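You operate a simulated robot arm through the tools that you are given. There is no shell and no other tool. Be economical: measure what you need, move in short steps, check, and stop when the job is done.

You are at the controls of a simulated robot arm. One attempt, no reset.

Task
Measure screws three, four and five on ohms; tighten the one that reads high.
Fine: probe and driver go back in their holders, the meter ends off. Set down upright: red probe, torque driver.

It is judged by the outcome, as a careful person would: the job done as asked, and still so three seconds after it is handed in. It fails if anything else is knocked over, pushed out of place, dropped, spilled or broken.

Robot
A 6-joint arm with a two-finger parallel gripper, fixed in place. Base frame: the origin is at the foot of the arm, x ahead of it, y to its left, z up; the work surface is at about z = 10. Readings come in mm, degrees, newtons and seconds.
With the tool pointing down near the work surface it reaches from about 120 to 500 mm from the base axis. Its first joint turns from -72.0 to 72.0 degrees. Payload 0.65 kg.
Tool frame: the origin (TCP) lies between the finger pads and is the grasp point; the fingertips stand 25 mm ahead of it; z points along the fingers, y is the line along which they close. The gripper opens to 76 mm. The fingers are 18 mm wide and 10 mm thick; the gripper's body (36 by 78 mm) begins 45 mm behind the TCP.
Orientation is told as [roll, pitch, yaw] about the base's x, y, z axes, in that order, counted from this pose: with the fingers straight down and closing along the base's y, the tool's x points along the base's -x, its y along +y and its z along -z.

Tools
- The arm moves only by the tool send_rows. Its argument "motion" is a list of rows, each an object (a shift or turn left out is 0, a gripper value left out holds the last) with "gripper": the gripper command, from -1 (fully open) to 1 (shut), values between in proportion; "linear": the shift along the base's x, y, z in mm, a list of three; "delta_rot": the turn, a rotation vector about the base's x, y, z in degrees, a list of three. In form: [{"gripper": gripper, "linear": [x, y, z], "delta_rot": [ax, ay, az]}, ...]. A call has 1 to 10 rows; each row is the pose to reach, as a shift and turn from the pose commanded when the call began. A row lasts 0.2 s, in which the tool goes at most 50 mm and 8.6 degrees; a call with a longer step from one row to the next is refused whole, and so is a gripper value outside its range. Where a pose cannot be reached the arm comes as near as it can. A force on the tool above 40 N (or 10 N above the force at the start of the call, whichever is more), or a blocked arm, ends the call early, and 0.2 s more pass. Each finger travels about 108 mm/s and halts on what it meets, pressing with about 32 N; the grip force reading is that of the motor and also rises with nothing between the fingers. The clock runs only during rows and for 0.2 s after the last one: add rows that repeat a pose to give the fingers time. The reply holds the time, the measured pose of the TCP, the force on the tool along the base axes, the opening and the grip force, in the units named above and with some noise, with the torque about the TCP (base axes, N m) and any sound that the robot's microphone picked up, and new pictures: "pictures" is both (left out), scene, wrist or none.
- Cameras (640 x 400 px; columns grow to the right, rows downward): "scene" is fixed at [65.7, 279, 410.7]; the picture's right is [-0.68, -0.74, 0.00], its down [-0.37, 0.34, -0.86] and it looks along [0.64, -0.58, -0.50] (base axes); focal length 214 px, centre (320, 200). "wrist" rides on the gripper at [58, 11, -81] in the tool frame; the picture's right is [-0.18, 0.98, 0.00], its down [-0.75, -0.14, -0.64] and it looks along [-0.63, -0.12, 0.77] (tool axes); focal length 243 px, centre (320, 200). There is no depth. A picture from a camera that has moved, and an enlarged one, comes with that camera's place and axes in the base frame and with its lens.
- inspect(camera, box): a new picture of the part [left, top, right, bottom] of that camera's present view, enlarged. No time passes.
- sign_off(): hands the job in; it is judged then, once.

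Work in short steps. Places have to be worked out from the pictures, the camera data and where the tool is seen: move nearer, look again, correct. Check each grasp and each placing, and mend what went wrong. You have 120 turns and 200 pictures in all, those below and enlarged ones among them. Open the gripper and draw the arm clear of the work before you hand the job in, unless the task says otherwise; then end with one line.

The tools are called after "Call:" by a JSON object that holds its "name" and its "arguments". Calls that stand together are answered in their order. send_rows: Moves the arm, as the interface text tells. Its arguments: {"type":"object","properties":{"motion":{"type":"array"},"pictures":{"type":"string","enum":["both","scene","wrist","none"]}},"required":["motion"]} The other tools are called the same way: inspect (camera, box) takes an enlarged picture of a part of a camera's view; sign_off () hands the job in.

At the start:

```text
t: 0.0
tool_pos: [249.1, 13.1, 366.5]
tool_rot: [0.0, -0.1, 0.0]
force: [-0.4, 0.4, 0.1]
torque: [0.02, 0.0, 0.01]
opening: 76.2
gripper_force: 0.0
```

scene: 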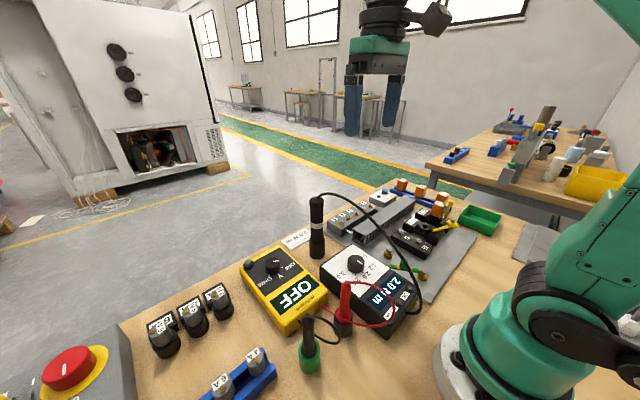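
wrist: 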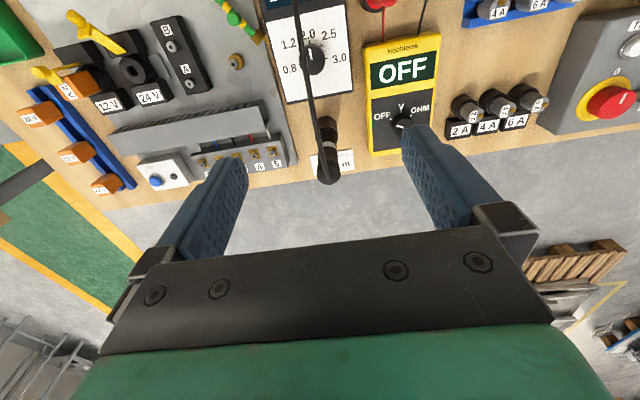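

I'll start with enlarged views of the bench to identify the meter, probes, driver and terminal screws.

Call:
{"name": "inspect", "arguments": {"camera": "scene", "box": [230, 170, 470, 380]}}

Call:
{"name": "inspect", "arguments": {"camera": "wrist", "box": [30, 0, 350, 200]}}

Call:
{"name": "inspect", "arguments": {"camera": "wrist", "box": [250, 0, 570, 200]}}

```text
1.90 times, centred on (350, 275) of scene
camera zoom: at [65.7, 279.0, 410.7], right [-0.68, -0.74, 0.0], down [-0.37, 0.34, -0.86], along [0.64, -0.58, -0.5], focal length 408 px, centre (263, 57)
```

zoom: 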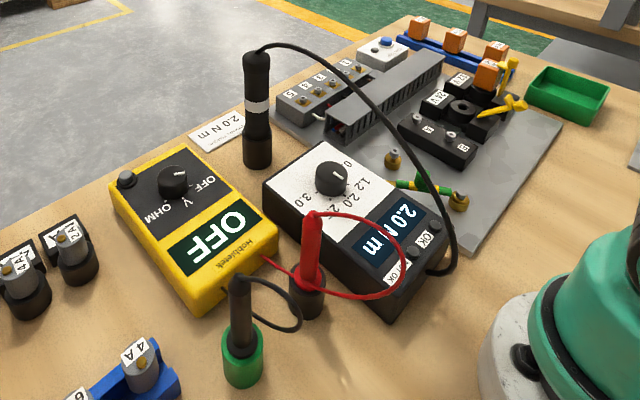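

```text
2.00 times, centred on (190, 100) of wrist
camera zoom: at [190.1, 23.4, 447.4], right [0.18, 0.98, 0.0], down [0.75, -0.14, 0.64], along [0.63, -0.12, -0.76], focal length 485 px, centre (580, 400)
```

zoom: 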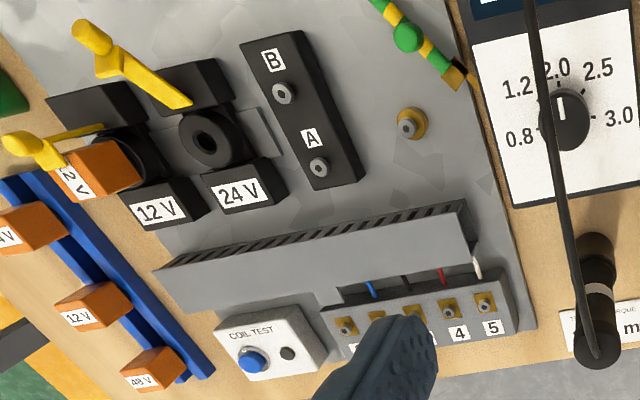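

```text
2.00 times, centred on (410, 100) of wrist
camera zoom: at [190.1, 23.4, 447.4], right [0.18, 0.98, 0.0], down [0.75, -0.14, 0.64], along [0.63, -0.12, -0.76], focal length 485 px, centre (140, 400)
```

zoom: 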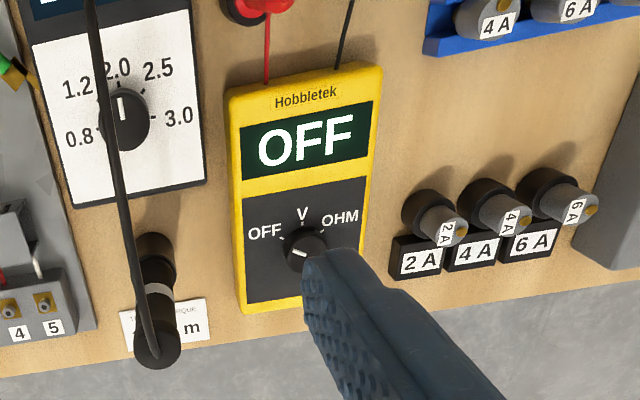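

The meter, red probe, driver and screws 1–5 are identified. I'll move to above the terminal block for a closer look.

Call:
{"name": "send_rows", "arguments": {"motion": [{"gripper": -1, "linear": [23, -28, -20]}, {"linear": [46, -56, -45]}, {"linear": [69, -84, -70]}, {"linear": [91, -113, -96]}, {"linear": [91, -113, -96]}], "pictures": "both"}}

Call:
{"name": "inspect", "arguments": {"camera": "wrist", "box": [200, 60, 440, 210]}}

```text
t: 1.2
tool_pos: [339.9, -99.3, 269.0]
tool_rot: [0.0, -0.1, 0.0]
force: [-0.3, -1.0, -0.2]
torque: [0.0, 0.03, -0.02]
opening: 76.0
gripper_force: 0.1
camera wrist: at [281.5, -88.2, 349.8], right [0.18, 0.98, 0.0], down [0.75, -0.14, 0.64], along [0.63, -0.12, -0.76], focal length 243 px, centre (320, 200)
```

scene: 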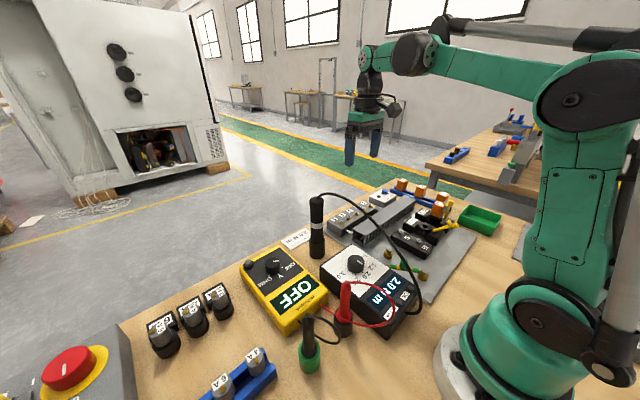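
wrist: 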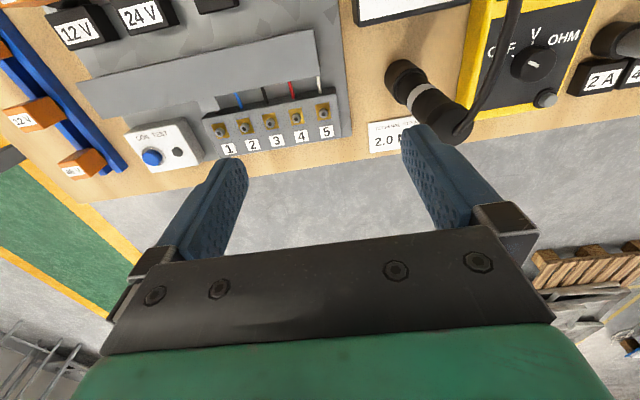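

```text
2.67 times, centred on (320, 135) of wrist
camera zoom: at [281.5, -88.2, 349.8], right [0.18, 0.98, 0.0], down [0.75, -0.14, 0.64], along [0.63, -0.12, -0.76], focal length 647 px, centre (320, 373)
```

zoom: 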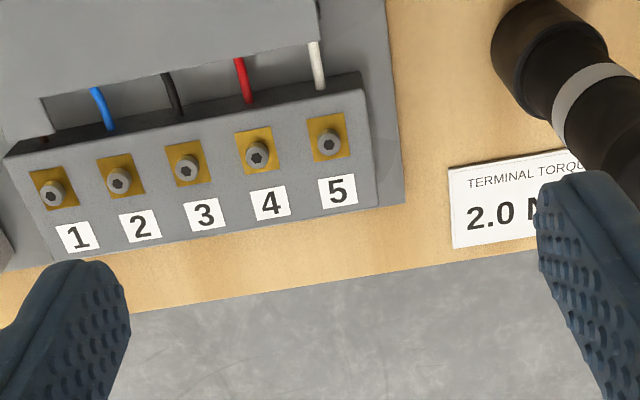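

Screws 3–5 are near x≈397, y≈-177, -142, -106, z≈36. The torque card says 2.0 N m, which matches the controller setting. Next I'll look at the meter.

Call:
{"name": "send_rows", "arguments": {"motion": [{"linear": [-8, 42, 0]}, {"linear": [-16, 84, 0]}, {"linear": [-24, 126, 0]}, {"linear": [-32, 168, 0]}, {"linear": [-40, 210, 0]}, {"linear": [-40, 210, 0]}], "pictures": "wrist"}}

Call:
{"name": "inspect", "arguments": {"camera": "wrist", "box": [200, 0, 440, 150]}}

Call:
{"name": "send_rows", "arguments": {"motion": [{"linear": [-33, -7, 0]}, {"linear": [-66, -14, 0]}, {"linear": [-100, -20, 0]}, {"linear": [-130, -20, 0]}, {"linear": [-130, -20, 0]}], "pictures": "wrist"}}

Call:
{"name": "inspect", "arguments": {"camera": "wrist", "box": [200, 0, 440, 150]}}

```text
t: 2.6
tool_pos: [299.1, 109.9, 271.5]
tool_rot: [0.0, -0.1, 0.0]
force: [0.3, 0.5, 0.3]
torque: [-0.02, 0.0, -0.01]
opening: 75.9
gripper_force: 0.1
camera wrist: at [240.2, 120.7, 351.1], right [0.18, 0.98, 0.0], down [0.75, -0.14, 0.64], along [0.63, -0.12, -0.76], focal length 243 px, centre (320, 200)
```

wrist: 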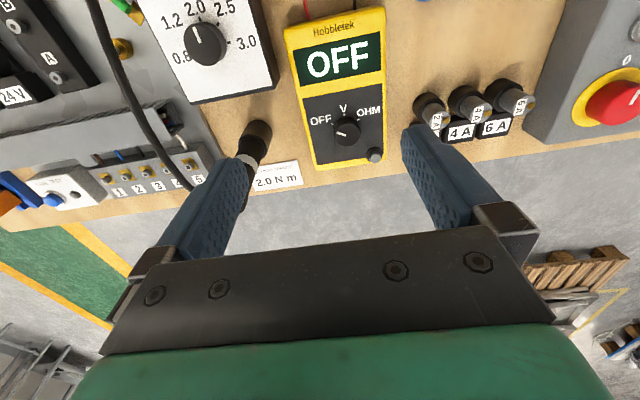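

```text
2.67 times, centred on (320, 75) of wrist
camera zoom: at [240.2, 120.7, 351.1], right [0.18, 0.98, 0.0], down [0.75, -0.14, 0.64], along [0.63, -0.12, -0.76], focal length 647 px, centre (320, 533)
```

zoom: 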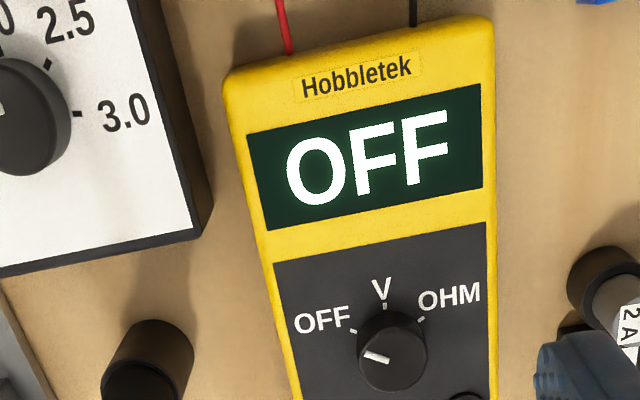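

```text
t: 3.8
tool_pos: [172.5, 89.8, 271.5]
tool_rot: [0.0, -0.1, 0.0]
force: [0.4, -1.1, -0.2]
torque: [0.0, 0.02, 0.01]
opening: 75.9
gripper_force: 0.0
camera wrist: at [111.9, 101.4, 353.0], right [0.18, 0.98, 0.0], down [0.75, -0.14, 0.64], along [0.63, -0.12, -0.76], focal length 243 px, centre (320, 200)
```

wrist: 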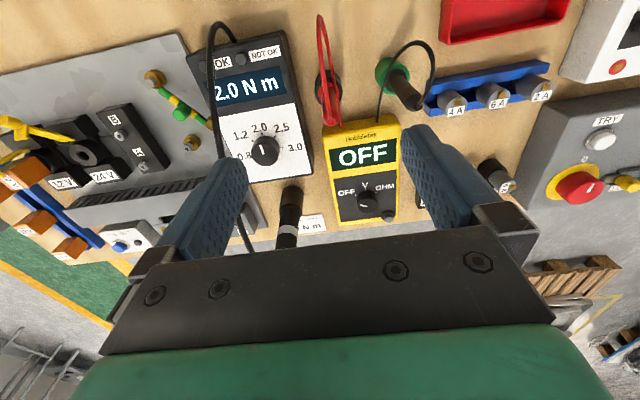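

```text
2.67 times, centred on (320, 75) of wrist
camera zoom: at [111.9, 101.4, 353.0], right [0.18, 0.98, 0.0], down [0.75, -0.14, 0.64], along [0.63, -0.12, -0.76], focal length 647 px, centre (320, 533)
```

zoom: 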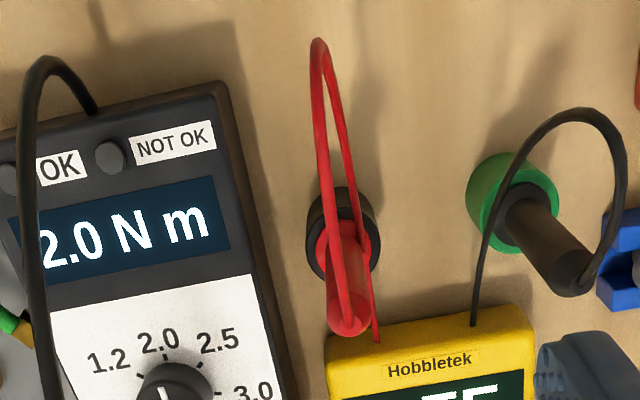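

The knob top is at about (375, 130, 60), and it needs about 120° clockwise to go OFF→OHM. I'll move above it to refine that.

Call:
{"name": "send_rows", "arguments": {"motion": [{"linear": [45, 10, -10]}, {"linear": [90, 20, -30]}, {"linear": [130, 28, -55]}, {"linear": [165, 36, -85]}, {"linear": [200, 41, -115]}, {"linear": [202, 41, -140]}, {"linear": [202, 41, -140]}], "pictures": "both"}}

Call:
{"name": "inspect", "arguments": {"camera": "wrist", "box": [220, 80, 420, 205]}}

```text
refused: row 2 steps farther than a row can; nothing moved
```

```text
3.20 times, centred on (320, 142) of wrist
camera zoom: at [111.9, 101.4, 353.0], right [0.18, 0.98, 0.0], down [0.75, -0.14, 0.64], along [0.63, -0.12, -0.76], focal length 776 px, centre (320, 384)
```

zoom: 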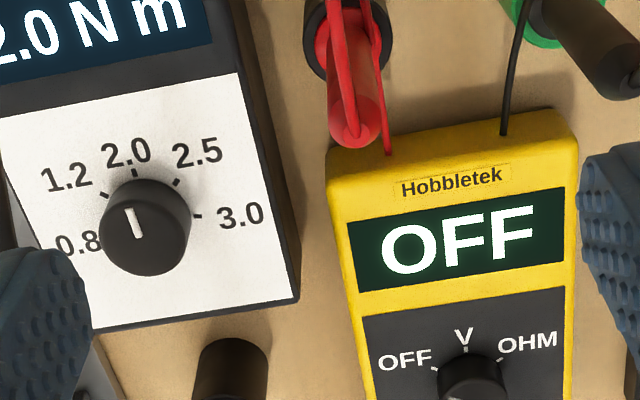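

One row was too long, so I'll resend with smaller steps.

Call:
{"name": "send_rows", "arguments": {"motion": [{"linear": [40, 8, -10]}, {"linear": [80, 16, -25]}, {"linear": [120, 24, -45]}, {"linear": [155, 32, -70]}, {"linear": [185, 38, -100]}, {"linear": [202, 41, -140]}, {"linear": [202, 41, -140]}], "pictures": "both"}}

Call:
{"name": "inspect", "arguments": {"camera": "wrist", "box": [220, 80, 420, 205]}}

```text
t: 5.4
tool_pos: [373.5, 128.6, 130.2]
tool_rot: [0.1, -0.1, 0.0]
force: [-0.1, 0.3, -0.4]
torque: [-0.02, 0.0, 0.04]
opening: 76.3
gripper_force: 0.1
camera wrist: at [314.0, 140.3, 211.5], right [0.18, 0.98, 0.0], down [0.75, -0.14, 0.64], along [0.63, -0.12, -0.76], focal length 243 px, centre (320, 200)
```

scene: 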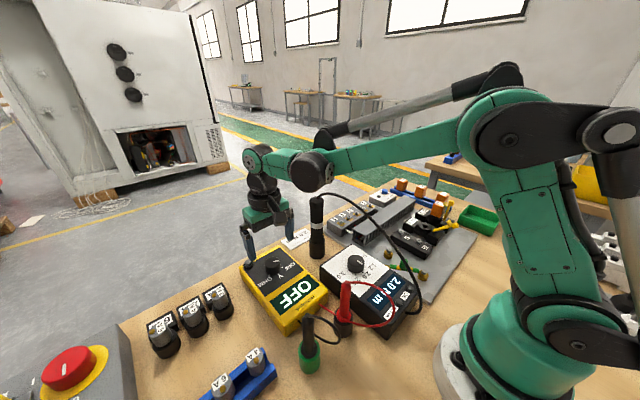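
wrist: 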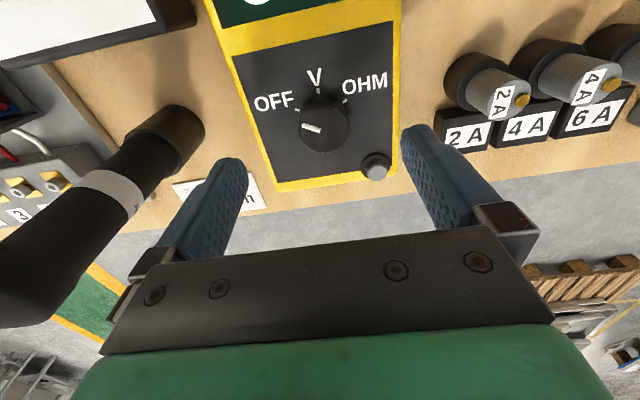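

```text
3.20 times, centred on (320, 142) of wrist
camera zoom: at [314.0, 140.3, 211.5], right [0.18, 0.98, 0.0], down [0.75, -0.14, 0.64], along [0.63, -0.12, -0.76], focal length 776 px, centre (320, 384)
```

zoom: 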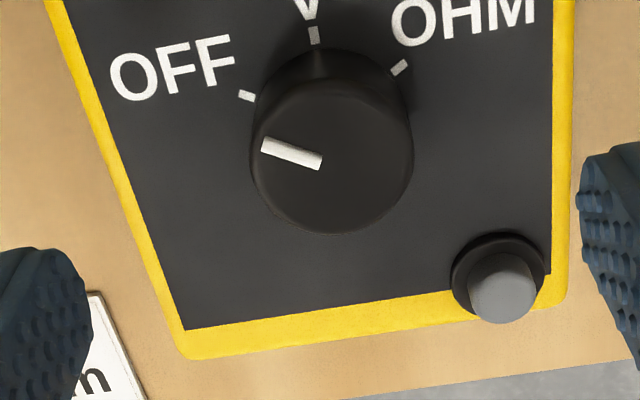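

The knob's base centre is about (380, 131), its top is at z≈60 and its base at 44. The stops are ±60° about V, so I'll pre-rotate +60° with the fingers half open, then come down.

Call:
{"name": "send_rows", "arguments": {"motion": [{"gripper": -0.32, "linear": [6.5, 2.4, 0], "delta_rot": [0, 0, 8.5]}, {"linear": [6.5, 2.4, 0], "delta_rot": [0, 0, 17]}, {"linear": [6.5, 2.4, 0], "delta_rot": [0, 0, 25.5]}, {"linear": [6.5, 2.4, 0], "delta_rot": [0, 0, 34]}, {"linear": [6.5, 2.4, 0], "delta_rot": [0, 0, 42.5]}, {"linear": [6.5, 2.4, 0], "delta_rot": [0, 0, 51]}, {"linear": [6.5, 2.4, 0], "delta_rot": [0, 0, 59]}, {"linear": [6.5, 2.4, -20], "delta_rot": [0, 0, 60]}, {"linear": [6.5, 2.4, -35], "delta_rot": [0, 0, 60]}, {"linear": [6.5, 2.4, -35], "delta_rot": [0, 0, 60]}], "pictures": "both"}}

Call:
{"name": "inspect", "arguments": {"camera": "wrist", "box": [220, 80, 420, 205]}}

```text
t: 7.6
tool_pos: [378.1, 133.4, 95.0]
tool_rot: [0.0, -0.2, 60.0]
force: [0.7, 0.4, -0.2]
torque: [-0.02, 0.01, 0.0]
opening: 50.2
gripper_force: 0.0
camera wrist: at [338.9, 87.9, 175.5], right [-0.76, 0.65, 0.0], down [0.5, 0.58, 0.64], along [0.42, 0.49, -0.76], focal length 243 px, centre (320, 200)
```

scene: 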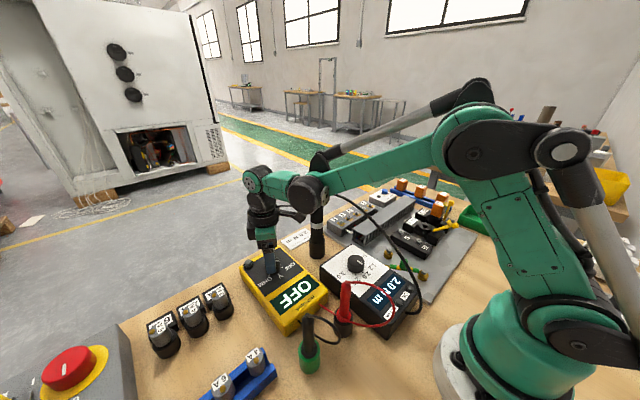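
wrist: 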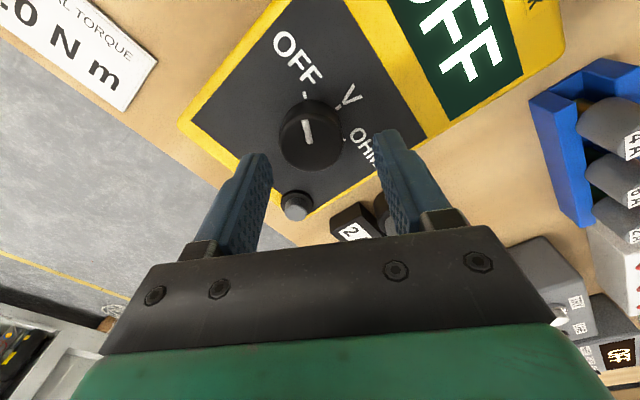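

```text
3.20 times, centred on (320, 142) of wrist
camera zoom: at [338.9, 87.9, 175.5], right [-0.76, 0.65, 0.0], down [0.5, 0.58, 0.64], along [0.42, 0.49, -0.76], focal length 776 px, centre (320, 384)
```

zoom: 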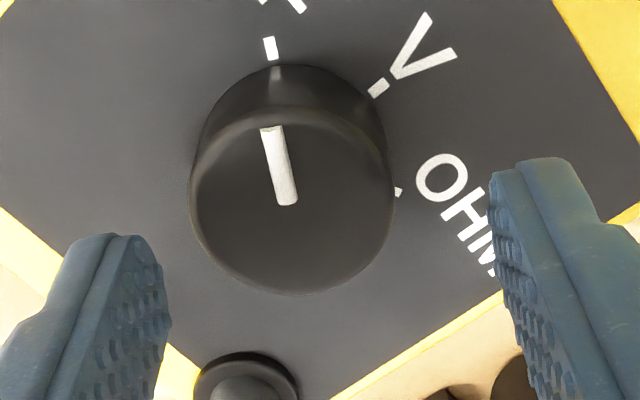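

The knob is at (380.5, 129.7), so I'll correct by a few millimetres and descend until the fingertips straddle it.

Call:
{"name": "send_rows", "arguments": {"motion": [{"linear": [2.4, -3.7, 0]}, {"linear": [2.4, -3.7, -12]}, {"linear": [2.4, -3.7, -21]}, {"linear": [2.4, -3.7, -21]}], "pictures": "wrist"}}

Call:
{"name": "inspect", "arguments": {"camera": "wrist", "box": [220, 80, 420, 205]}}

```text
t: 8.6
tool_pos: [380.2, 129.7, 73.5]
tool_rot: [0.0, -0.1, 60.1]
force: [0.1, 0.3, -0.6]
torque: [-0.01, 0.0, -0.01]
opening: 50.3
gripper_force: 0.2
camera wrist: at [340.8, 84.4, 154.9], right [-0.76, 0.65, 0.0], down [0.5, 0.58, 0.64], along [0.42, 0.49, -0.76], focal length 243 px, centre (320, 200)
```

wrist: 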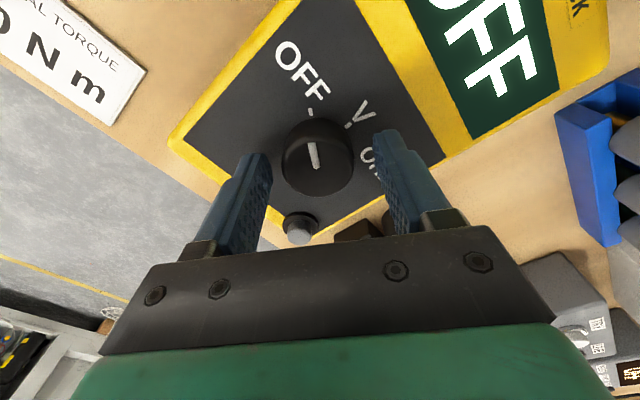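

```text
3.20 times, centred on (320, 142) of wrist
camera zoom: at [340.8, 84.4, 154.9], right [-0.76, 0.65, 0.0], down [0.5, 0.58, 0.64], along [0.42, 0.49, -0.76], focal length 776 px, centre (320, 384)
```

zoom: 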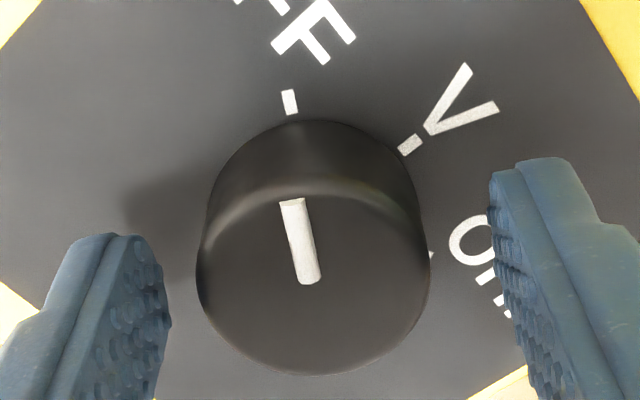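

The fingers straddle the knob with about 8 mm clearance each side. I'll close on it.

Call:
{"name": "send_rows", "arguments": {"motion": [{"gripper": 0.0}, {"gripper": 0.3}, {"gripper": 0.5}, {"gripper": 0.5}], "pictures": "none"}}

```text
t: 9.6
tool_pos: [380.9, 128.4, 73.7]
tool_rot: [-0.1, -0.1, 59.8]
force: [24.0, -10.7, -7.9]
torque: [-0.26, -0.53, -0.07]
opening: 32.7
gripper_force: 45.2
```

The lateral force shows the gripper is off-centre toward -x. I'll shift 1.5 mm along the force to relieve it.

Call:
{"name": "send_rows", "arguments": {"motion": [{"linear": [0.7, -0.4, 0]}, {"linear": [1.3, -0.75, 0]}, {"linear": [1.3, -0.75, 0]}], "pictures": "wrist"}}

```text
t: 10.4
tool_pos: [381.4, 128.3, 74.3]
tool_rot: [0.2, 0.0, 60.1]
force: [-2.9, -8.2, 0.6]
torque: [0.02, 0.02, 0.04]
opening: 33.0
gripper_force: 44.9
camera wrist: at [342.2, 83.5, 155.1], right [-0.76, 0.65, 0.0], down [0.5, 0.58, 0.64], along [0.42, 0.49, -0.77], focal length 243 px, centre (320, 200)
```

wrist: 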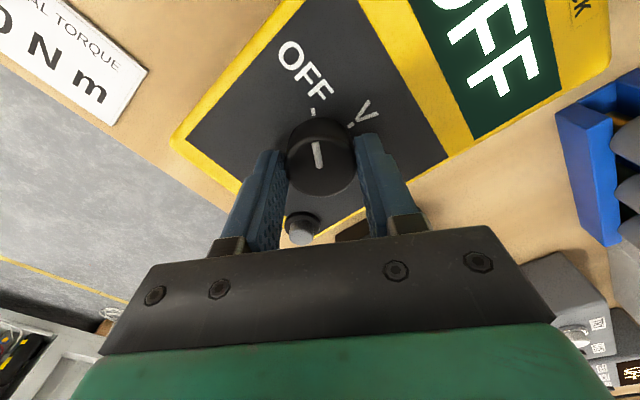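

The knob is gripped with the force balanced. I'll turn it clockwise 60° and check.

Call:
{"name": "send_rows", "arguments": {"motion": [{"delta_rot": [0, 0, -8]}, {"delta_rot": [0, 0, -16]}, {"delta_rot": [0, 0, -24]}, {"delta_rot": [0, 0, -32]}, {"delta_rot": [0, 0, -40]}, {"delta_rot": [0, 0, -48]}, {"delta_rot": [0, 0, -56]}, {"delta_rot": [0, 0, -62]}, {"delta_rot": [0, 0, -62]}], "pictures": "wrist"}}

```text
t: 11.4
tool_pos: [381.0, 129.7, 74.9]
tool_rot: [0.2, 0.1, 31.8]
force: [-1.4, 0.3, -5.0]
torque: [0.02, 0.14, -0.01]
opening: 32.6
gripper_force: 45.0
stopped in row 4: the force on the tool passed its limit at 41 N (the readings are from after the stop); the commanded pose is now the measured one
camera wrist: at [324.9, 107.8, 155.3], right [-0.36, 0.93, 0.0], down [0.72, 0.27, 0.64], along [0.6, 0.23, -0.77], focal length 243 px, centre (320, 200)
```

wrist: 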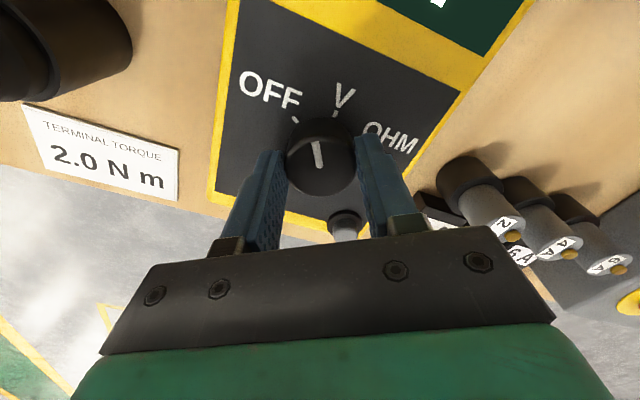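

The knob turned about 28° before the force limit tripped, and the forces have relaxed since. I'll continue more slowly.

Call:
{"name": "send_rows", "arguments": {"motion": [{"delta_rot": [0, 0, -4]}, {"delta_rot": [0, 0, -8]}, {"delta_rot": [0, 0, -12]}, {"delta_rot": [0, 0, -16]}, {"delta_rot": [0, 0, -20]}, {"delta_rot": [0, 0, -24]}, {"delta_rot": [0, 0, -28]}, {"delta_rot": [0, 0, -32]}, {"delta_rot": [0, 0, -32]}], "pictures": "wrist"}}

```text
t: 13.4
tool_pos: [379.5, 129.8, 75.5]
tool_rot: [0.5, 0.1, -0.3]
force: [-8.4, 19.9, -24.3]
torque: [0.28, 0.42, 0.02]
opening: 32.7
gripper_force: 45.3
camera wrist: at [321.7, 140.8, 155.6], right [0.19, 0.98, 0.01], down [0.75, -0.15, 0.64], along [0.63, -0.12, -0.77], focal length 243 px, centre (320, 200)
```

wrist: 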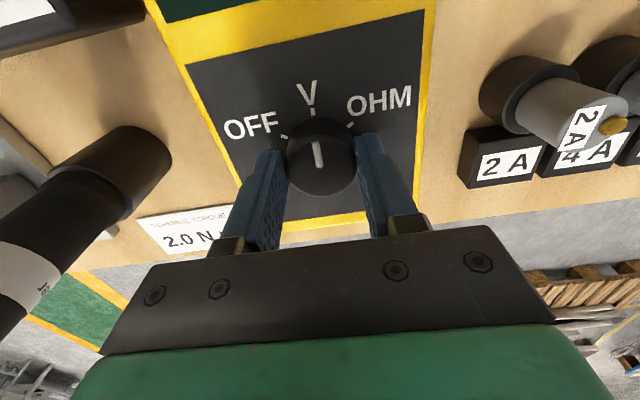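

The pointer is now at V. I'll relieve the strain by shifting along the force, then turn the second 60°.

Call:
{"name": "send_rows", "arguments": {"motion": [{"linear": [-0.4, 0.8, -1]}, {"linear": [-0.4, 0.8, -1]}], "pictures": "none"}}

Call:
{"name": "send_rows", "arguments": {"motion": [{"delta_rot": [0, 0, -4]}, {"delta_rot": [0, 0, -8]}, {"delta_rot": [0, 0, -12]}, {"delta_rot": [0, 0, -16]}, {"delta_rot": [0, 0, -20]}, {"delta_rot": [0, 0, -24]}, {"delta_rot": [0, 0, -28]}, {"delta_rot": [0, 0, -32]}, {"delta_rot": [0, 0, -32]}], "pictures": "none"}}

```text
t: 14.1
tool_pos: [381.2, 129.6, 74.3]
tool_rot: [0.2, 0.1, -0.3]
force: [-0.7, 0.0, 8.4]
torque: [0.08, -0.25, 0.02]
opening: 32.6
gripper_force: 45.2
stopped in row 2: the force on the tool passed its limit at 45 N (the readings are from after the stop); the commanded pose is now the measured one
```

```text
t: 16.1
tool_pos: [380.6, 130.4, 74.8]
tool_rot: [0.5, 0.2, -32.4]
force: [15.7, 19.7, 4.2]
torque: [0.93, 0.08, 0.03]
opening: 32.9
gripper_force: 44.4
```

Call:
{"name": "send_rows", "arguments": {"motion": [{"linear": [0.3, 0.4, 0], "delta_rot": [0, 0, -4]}, {"linear": [0.3, 0.4, 0], "delta_rot": [0, 0, -8]}, {"linear": [0.3, 0.4, 0], "delta_rot": [0, 0, -12]}, {"linear": [0.3, 0.4, 0], "delta_rot": [0, 0, -16]}, {"linear": [0.3, 0.4, 0], "delta_rot": [0, 0, -20]}, {"linear": [0.3, 0.4, 0], "delta_rot": [0, 0, -24]}, {"linear": [0.3, 0.4, 0], "delta_rot": [0, 0, -27]}, {"linear": [0.3, 0.4, 0], "delta_rot": [0, 0, -27]}], "pictures": "both"}}

Call:
{"name": "inspect", "arguments": {"camera": "wrist", "box": [220, 60, 420, 185]}}

Call:
{"name": "inspect", "arguments": {"camera": "scene", "box": [220, 230, 340, 340]}}

```text
t: 17.6
tool_pos: [381.7, 132.1, 73.9]
tool_rot: [0.3, 0.1, -56.9]
force: [1.7, 1.1, -4.4]
torque: [0.15, 0.22, 0.03]
opening: 32.6
gripper_force: 44.8
stopped in row 7: the force on the tool passed its limit at 42 N (the readings are from after the stop); the commanded pose is now the measured one
camera wrist: at [357.2, 185.7, 155.5], right [0.92, 0.38, 0.01], down [0.29, -0.71, 0.64], along [0.25, -0.59, -0.77], focal length 243 px, centre (320, 200)
```

scene: 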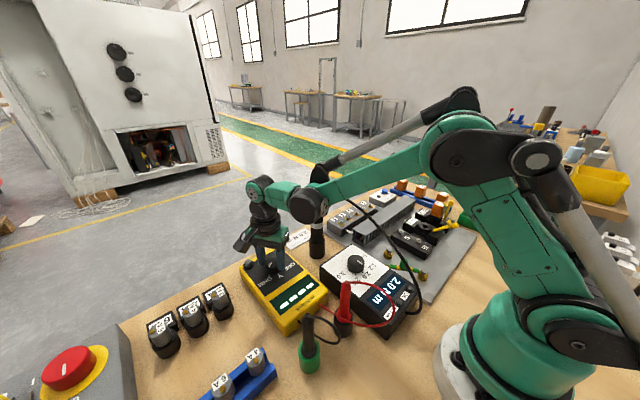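
wrist: 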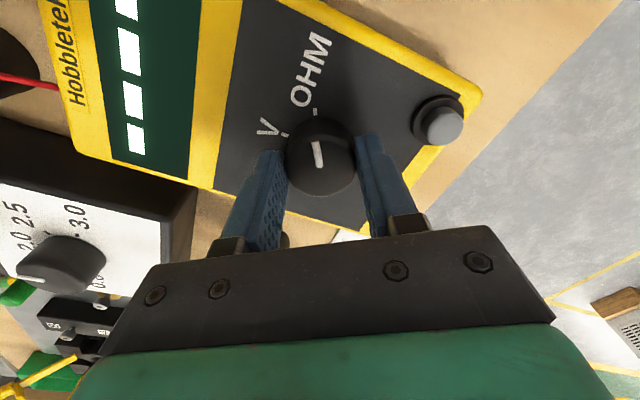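

```text
3.20 times, centred on (320, 122) of wrist
camera zoom: at [357.2, 185.7, 155.5], right [0.92, 0.38, 0.01], down [0.29, -0.71, 0.64], along [0.25, -0.59, -0.77], focal length 776 px, centre (320, 448)
```

zoom: 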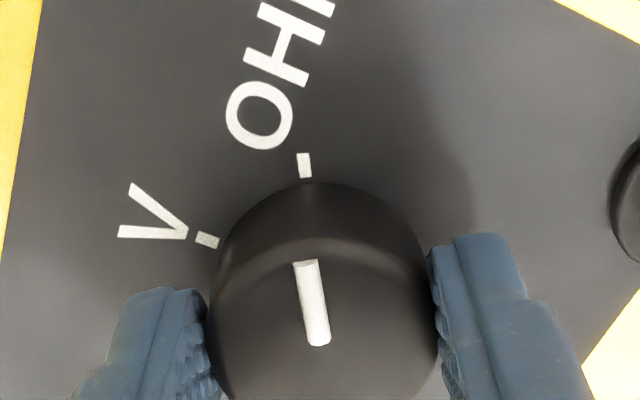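

```text
3.64 times, centred on (280, 285) of scene
camera zoom: at [65.7, 279.0, 410.7], right [-0.68, -0.74, 0.0], down [-0.37, 0.34, -0.86], along [0.64, -0.58, -0.5], focal length 780 px, centre (466, -109)
```

zoom: 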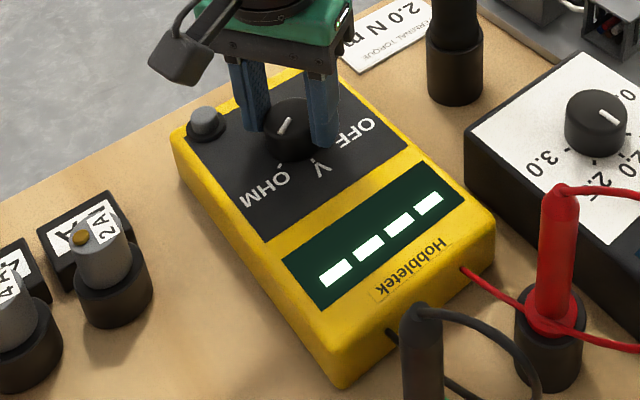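

The pointer is on OHM and the display shows dashes (open circuit). I'll release gently and rise straight up, then rotate back to yaw 0.

Call:
{"name": "send_rows", "arguments": {"motion": [{"gripper": 0.0}, {"gripper": -0.2}, {"gripper": -0.2, "linear": [0, 0, 15]}, {"linear": [0, 0, 50]}, {"linear": [0, 0, 95]}, {"linear": [-10, 0, 140]}], "pictures": "none"}}

Call:
{"name": "send_rows", "arguments": {"motion": [{"linear": [-40, 0, 10], "delta_rot": [0, 0, 8.5]}, {"linear": [-75, -10, 20], "delta_rot": [0, 0, 17]}, {"linear": [-110, -20, 30], "delta_rot": [0, 0, 25.5]}, {"linear": [-140, -30, 30], "delta_rot": [0, 0, 34]}, {"linear": [-165, -38, 30], "delta_rot": [0, 0, 42.5]}, {"linear": [-180, -42, 20], "delta_rot": [0, 0, 51]}, {"linear": [-195, -42, 10], "delta_rot": [0, 0, 57]}, {"linear": [-195, -42, 0], "delta_rot": [0, 0, 57]}], "pictures": "both"}}

Call:
{"name": "inspect", "arguments": {"camera": "wrist", "box": [200, 0, 440, 150]}}

Call:
{"name": "inspect", "arguments": {"camera": "scene", "box": [240, 240, 440, 380]}}

```text
t: 19.0
tool_pos: [371.6, 133.2, 214.5]
tool_rot: [0.4, 0.2, -56.9]
force: [-0.2, -1.6, 0.1]
torque: [-0.04, -0.04, 0.0]
opening: 45.4
gripper_force: 0.1
```

```text
t: 20.8
tool_pos: [175.5, 89.4, 214.9]
tool_rot: [0.4, 0.1, 0.2]
force: [0.0, 0.4, -0.5]
torque: [-0.03, -0.01, 0.01]
opening: 45.3
gripper_force: 0.1
camera wrist: at [117.9, 99.8, 294.7], right [0.18, 0.98, 0.01], down [0.76, -0.14, 0.64], along [0.63, -0.11, -0.77], focal length 243 px, centre (320, 200)
```

scene: 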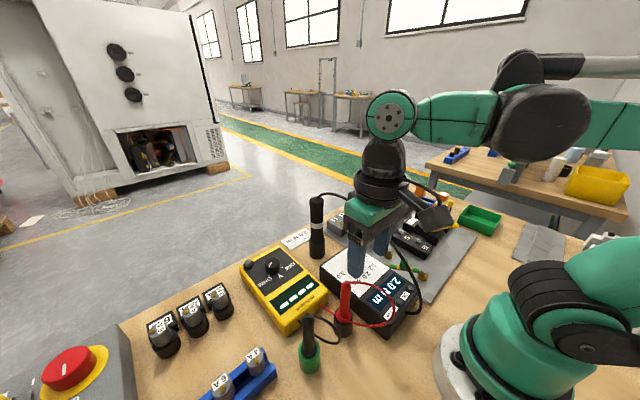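
wrist: 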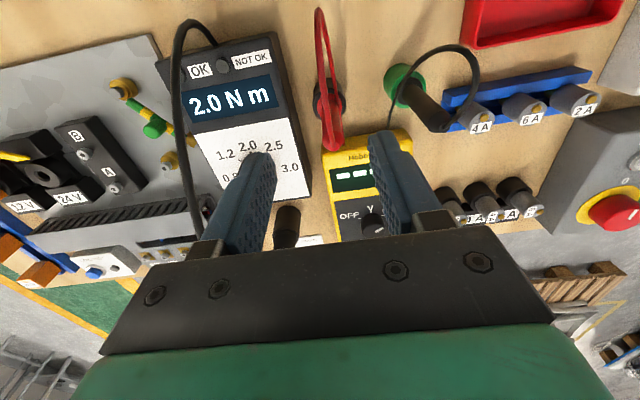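

```text
2.67 times, centred on (320, 75) of wrist
camera zoom: at [117.9, 99.8, 294.7], right [0.18, 0.98, 0.01], down [0.76, -0.14, 0.64], along [0.63, -0.11, -0.77], focal length 647 px, centre (320, 533)
```

zoom: 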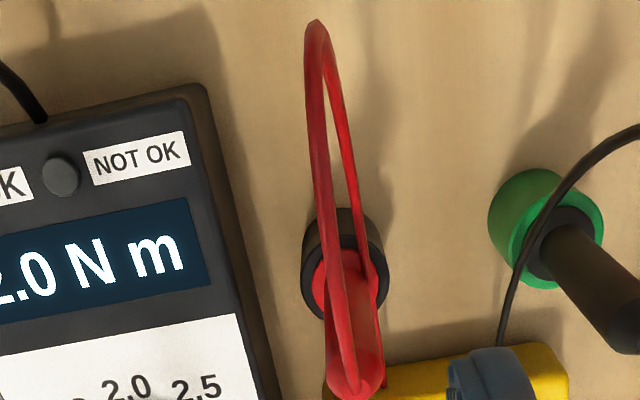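

```text
2.86 times, centred on (340, 310) of scene
camera zoom: at [65.7, 279.0, 410.7], right [-0.68, -0.74, 0.0], down [-0.37, 0.34, -0.86], along [0.64, -0.58, -0.5], focal length 613 px, centre (263, -114)
```

zoom: 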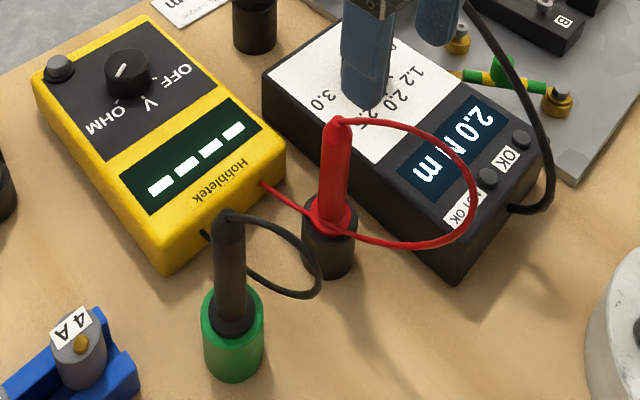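

The meter reads dashes on OHM. The red probe stands at about (207, 94.5), with its top at z≈120 and rim at ≈44. I'll move above it and partly down to check alignment.

Call:
{"name": "send_rows", "arguments": {"motion": [{"linear": [31.5, 5, 0]}, {"linear": [31.5, 5, -40]}, {"linear": [31.5, 5, -60]}, {"linear": [31.5, 5, -60]}], "pictures": "both"}}

Call:
{"name": "inspect", "arguments": {"camera": "scene", "box": [280, 220, 440, 340]}}

```text
t: 21.8
tool_pos: [208.0, 93.9, 155.0]
tool_rot: [0.3, 0.2, 0.2]
force: [0.8, 0.0, -0.2]
torque: [-0.01, -0.04, 0.0]
opening: 45.6
gripper_force: 0.1
camera wrist: at [149.1, 104.6, 235.8], right [0.18, 0.98, 0.01], down [0.76, -0.14, 0.64], along [0.63, -0.11, -0.77], focal length 243 px, centre (320, 200)
```

scene: 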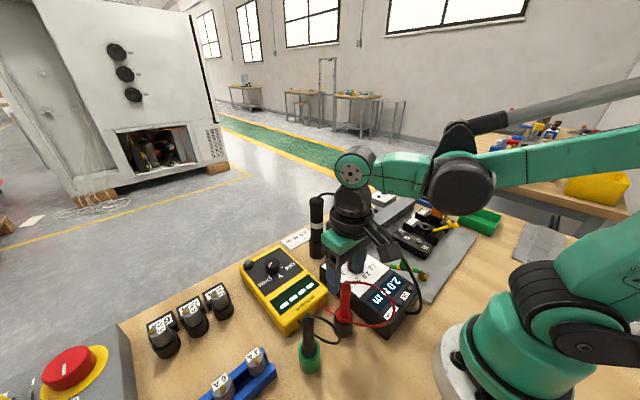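
wrist: 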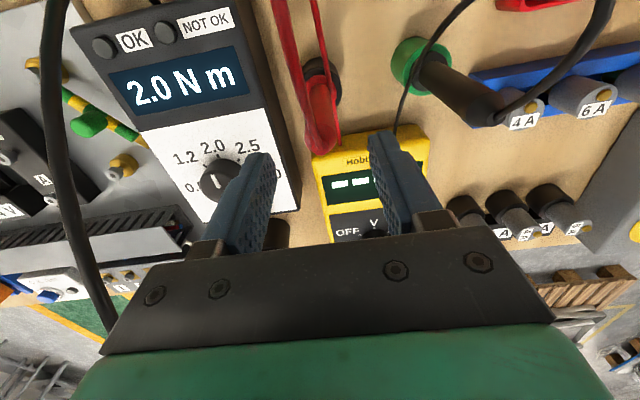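

```text
3.33 times, centred on (360, 280) of scene
camera zoom: at [65.7, 279.0, 410.7], right [-0.68, -0.74, 0.0], down [-0.37, 0.34, -0.86], along [0.64, -0.58, -0.5], focal length 715 px, centre (187, -67)
```

zoom: 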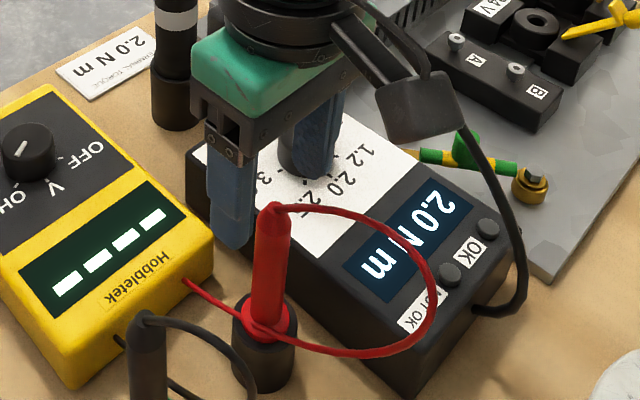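

The probe lines up under the TCP to within about 2 mm. I'll descend to grip height.

Call:
{"name": "send_rows", "arguments": {"motion": [{"linear": [-1.5, 0.5, -25]}, {"linear": [-1.5, 0.5, -45]}, {"linear": [-1.5, 0.5, -62]}, {"linear": [-1.5, 0.5, -62]}], "pictures": "both"}}

Call:
{"name": "inspect", "arguments": {"camera": "scene", "box": [280, 220, 440, 340]}}

```text
t: 22.8
tool_pos: [205.9, 93.6, 91.1]
tool_rot: [0.3, 0.1, 0.0]
force: [0.3, 0.2, -0.8]
torque: [0.03, 0.01, 0.02]
opening: 45.6
gripper_force: 0.1
camera wrist: at [148.2, 104.4, 172.9], right [0.18, 0.98, 0.01], down [0.76, -0.14, 0.64], along [0.63, -0.11, -0.77], focal length 243 px, centre (320, 200)
```

scene: 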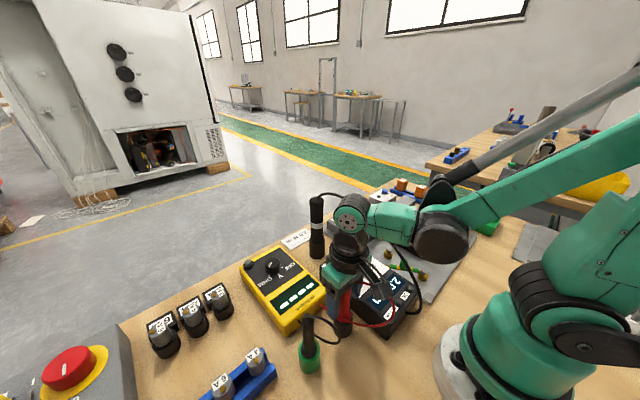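
wrist: 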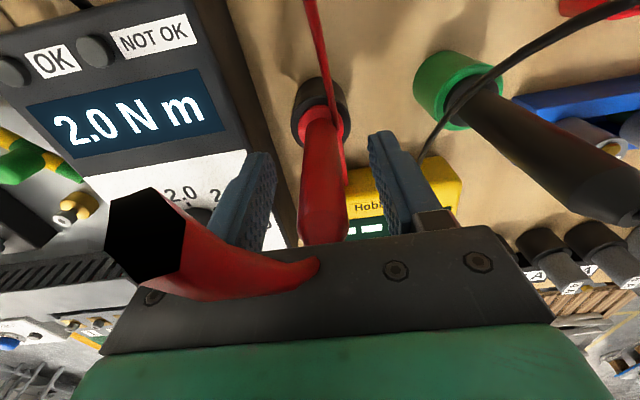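

```text
3.33 times, centred on (360, 280) of scene
camera zoom: at [65.7, 279.0, 410.7], right [-0.68, -0.74, 0.0], down [-0.37, 0.34, -0.86], along [0.64, -0.58, -0.5], focal length 715 px, centre (187, -67)
```

zoom: 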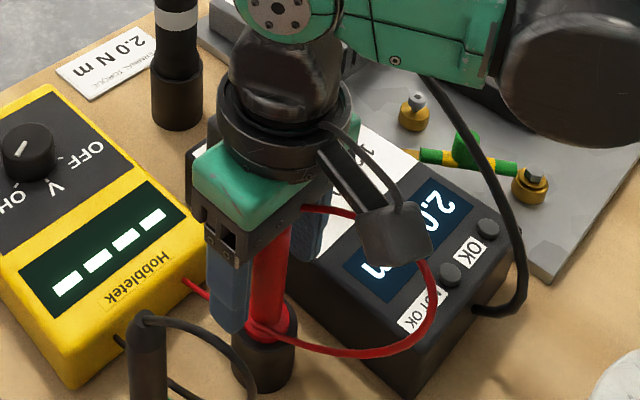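

The probe is between the fingers. I'll close on it.

Call:
{"name": "send_rows", "arguments": {"motion": [{"gripper": 0.2}, {"gripper": 0.6}, {"gripper": 1}, {"gripper": 1}], "pictures": "wrist"}}

```text
t: 23.8
tool_pos: [207.7, 93.6, 92.7]
tool_rot: [0.4, 0.2, 0.1]
force: [-0.2, -0.4, 0.8]
torque: [0.01, -0.02, 0.01]
opening: 15.7
gripper_force: 32.0
camera wrist: at [148.2, 104.5, 173.1], right [0.18, 0.98, 0.01], down [0.76, -0.14, 0.64], along [0.63, -0.11, -0.77], focal length 243 px, centre (320, 200)
```

wrist: 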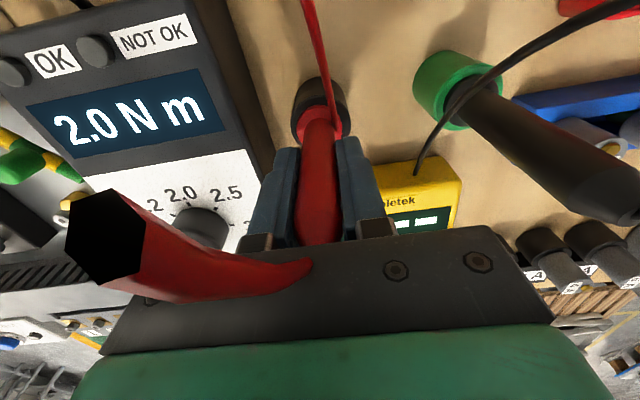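

It's gripped at 15.7 mm. I'll lift straight up and look at the tip.

Call:
{"name": "send_rows", "arguments": {"motion": [{"linear": [0, 0, 15]}, {"linear": [0, 0, 40]}, {"linear": [0, 0, 75]}, {"linear": [0, 0, 110]}, {"linear": [0, 0, 110]}], "pictures": "both"}}

Call:
{"name": "inspect", "arguments": {"camera": "scene", "box": [280, 180, 440, 340]}}

```text
t: 25.0
tool_pos: [205.7, 95.3, 201.3]
tool_rot: [0.4, 0.2, 0.1]
force: [0.4, 0.1, -0.7]
torque: [-0.01, -0.03, -0.01]
opening: 15.8
gripper_force: 32.4
camera wrist: at [147.1, 106.3, 283.4], right [0.18, 0.98, 0.01], down [0.76, -0.14, 0.64], along [0.63, -0.11, -0.77], focal length 243 px, centre (320, 200)
```

scene: 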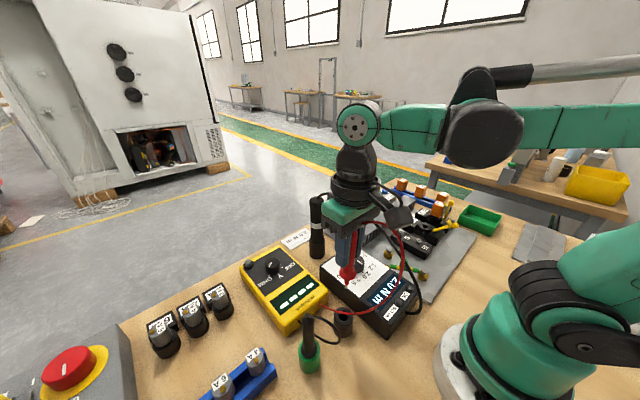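
wrist: 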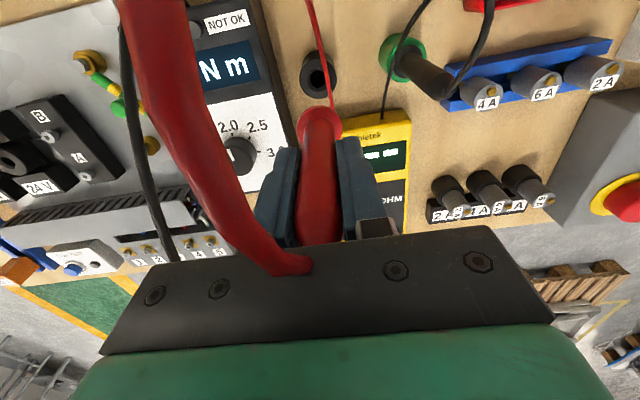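

```text
2.50 times, centred on (360, 260) of scene
camera zoom: at [65.7, 279.0, 410.7], right [-0.68, -0.74, 0.0], down [-0.37, 0.34, -0.86], along [0.64, -0.58, -0.5], focal length 536 px, centre (220, 50)
```

zoom: 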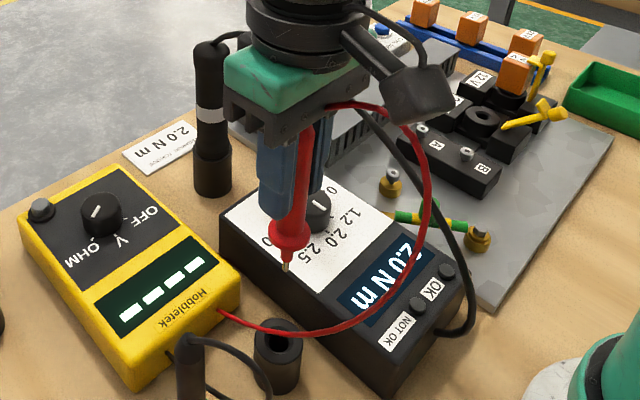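

The tip is exposed, about 85 mm below the TCP, and the meter is on. I'll carry it high over the driver and its cord to above screw 4.

Call:
{"name": "send_rows", "arguments": {"motion": [{"linear": [0, 0, 45]}, {"linear": [0, 0, 90]}, {"linear": [28, -34, 95]}, {"linear": [56, -68, 95]}, {"linear": [84, -102, 95]}, {"linear": [112, -136, 95]}, {"linear": [140, -170, 95]}, {"linear": [168, -204, 95]}, {"linear": [191, -236, 90]}, {"linear": [191, -236, 60]}], "pictures": "both"}}

```text
t: 27.2
tool_pos: [398.5, -140.9, 263.6]
tool_rot: [0.4, 0.2, 0.1]
force: [0.3, 0.0, 0.2]
torque: [0.02, 0.01, -0.01]
opening: 15.9
gripper_force: 32.2
out of reach, approached as far as the arm can: row 9
camera wrist: at [338.9, -129.6, 344.1], right [0.18, 0.98, 0.01], down [0.76, -0.14, 0.64], along [0.63, -0.11, -0.77], focal length 243 px, centre (320, 200)
```

scene: 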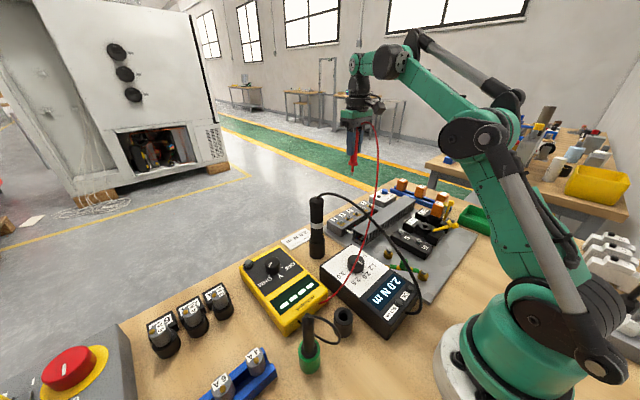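
wrist: 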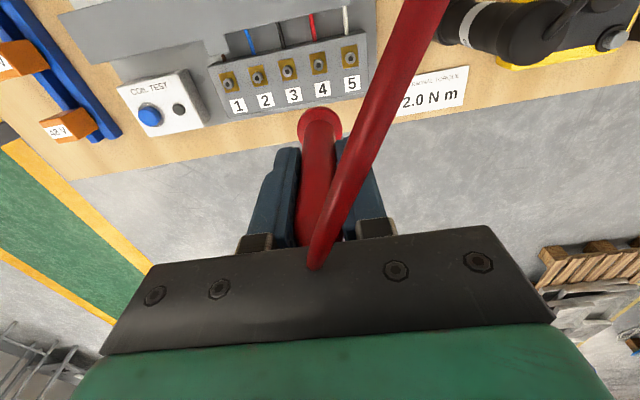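

The lead is fine. I'll descend to TCP z≈165 (tip ≈ 80) and refine the alignment over screw 4.

Call:
{"name": "send_rows", "arguments": {"motion": [{"linear": [-1, -1, -45]}, {"linear": [-1, -1, -85]}, {"linear": [-1, -1, -98]}, {"linear": [-1, -1, -98]}], "pictures": "both"}}

Call:
{"name": "inspect", "arguments": {"camera": "wrist", "box": [220, 60, 420, 185]}}

Call:
{"name": "inspect", "arguments": {"camera": "scene", "box": [310, 160, 430, 270]}}

```text
t: 28.2
tool_pos: [395.9, -139.9, 164.3]
tool_rot: [0.3, 0.2, 0.1]
force: [-0.1, -0.1, -1.3]
torque: [-0.03, -0.01, 0.0]
opening: 15.7
gripper_force: 31.3
camera wrist: at [336.9, -130.0, 246.3], right [0.18, 0.98, 0.01], down [0.76, -0.14, 0.64], along [0.63, -0.11, -0.77], focal length 243 px, centre (320, 200)
```

scene: 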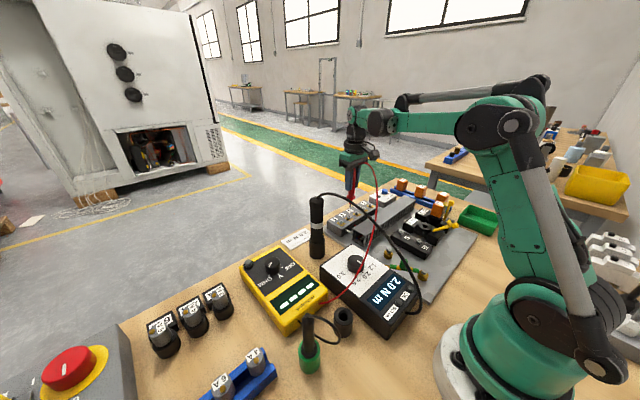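
wrist: 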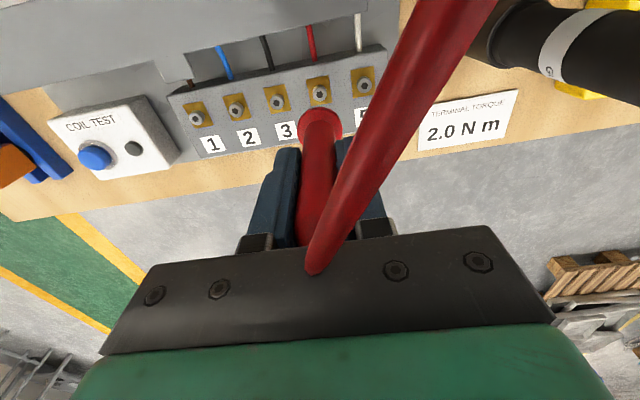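

```text
3.20 times, centred on (320, 122) of wrist
camera zoom: at [336.9, -130.0, 246.3], right [0.18, 0.98, 0.01], down [0.76, -0.14, 0.64], along [0.63, -0.11, -0.77], focal length 776 px, centre (320, 448)
```

zoom: 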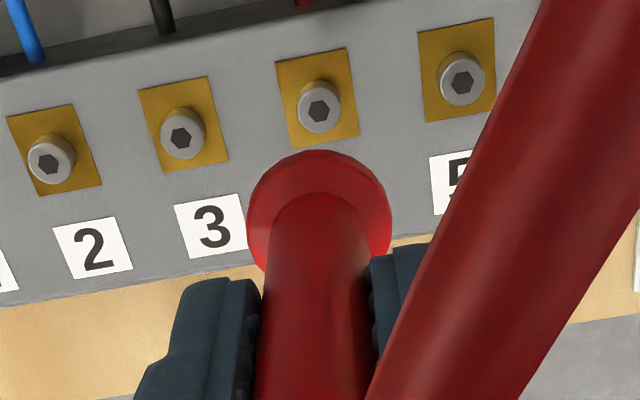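

```text
3.64 times, centred on (370, 215) of scene
camera zoom: at [65.7, 279.0, 410.7], right [-0.68, -0.74, 0.0], down [-0.37, 0.34, -0.86], along [0.64, -0.58, -0.5], focal length 780 px, centre (138, 146)
```

zoom: 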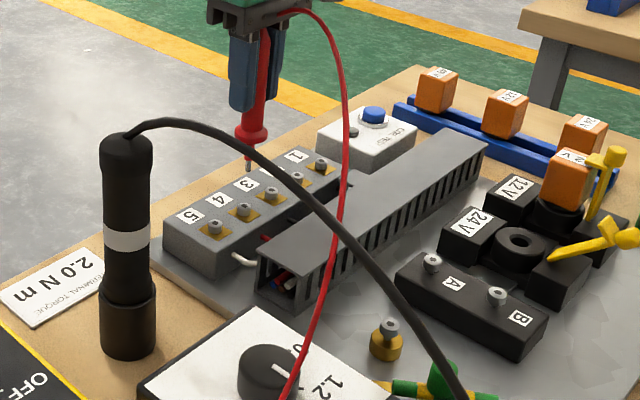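

The tip is at z≈85 and appears right above screw 4, whose head is at z≈40–44. I'll descend 32 mm and check the scene view.

Call:
{"name": "send_rows", "arguments": {"motion": [{"linear": [0, 0, -15]}, {"linear": [0, 0, -28]}, {"linear": [0, 0, -34]}, {"linear": [0, 0, -34]}], "pictures": "none"}}

Call:
{"name": "inspect", "arguments": {"camera": "scene", "box": [320, 190, 380, 240]}}

Call:
{"name": "inspect", "arguments": {"camera": "wrist", "box": [260, 30, 400, 130]}}

```text
t: 29.2
tool_pos: [395.2, -141.7, 131.4]
tool_rot: [0.4, 0.2, 0.1]
force: [-0.3, -1.1, 30.1]
torque: [-0.09, 0.15, 0.0]
opening: 16.0
gripper_force: 32.4
```

```text
8.00 times, centred on (350, 215) of scene
camera zoom: at [65.6, 279.1, 410.7], right [-0.68, -0.74, 0.0], down [-0.37, 0.34, -0.86], along [0.64, -0.58, -0.5], focal length 1716 px, centre (80, 80)
```

zoom: 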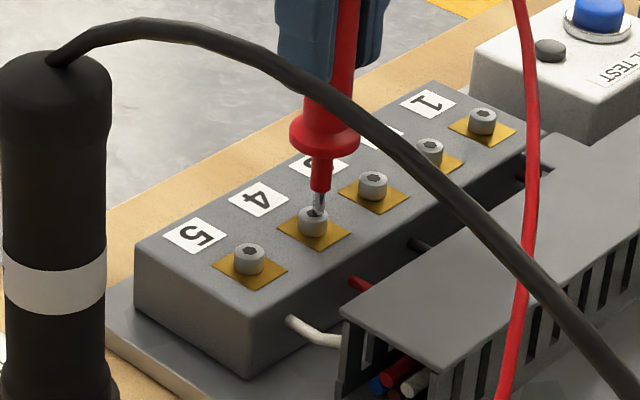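

```text
4.00 times, centred on (330, 80) of wrist
camera zoom: at [336.5, -131.2, 212.0], right [0.18, 0.98, 0.01], down [0.76, -0.14, 0.64], along [0.63, -0.11, -0.77], focal length 970 px, centre (280, 680)
```

zoom: 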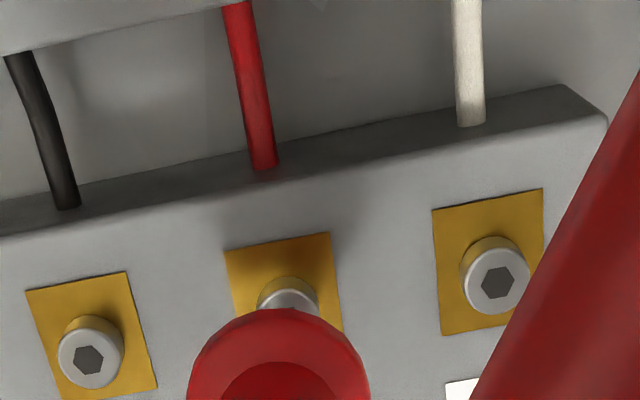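

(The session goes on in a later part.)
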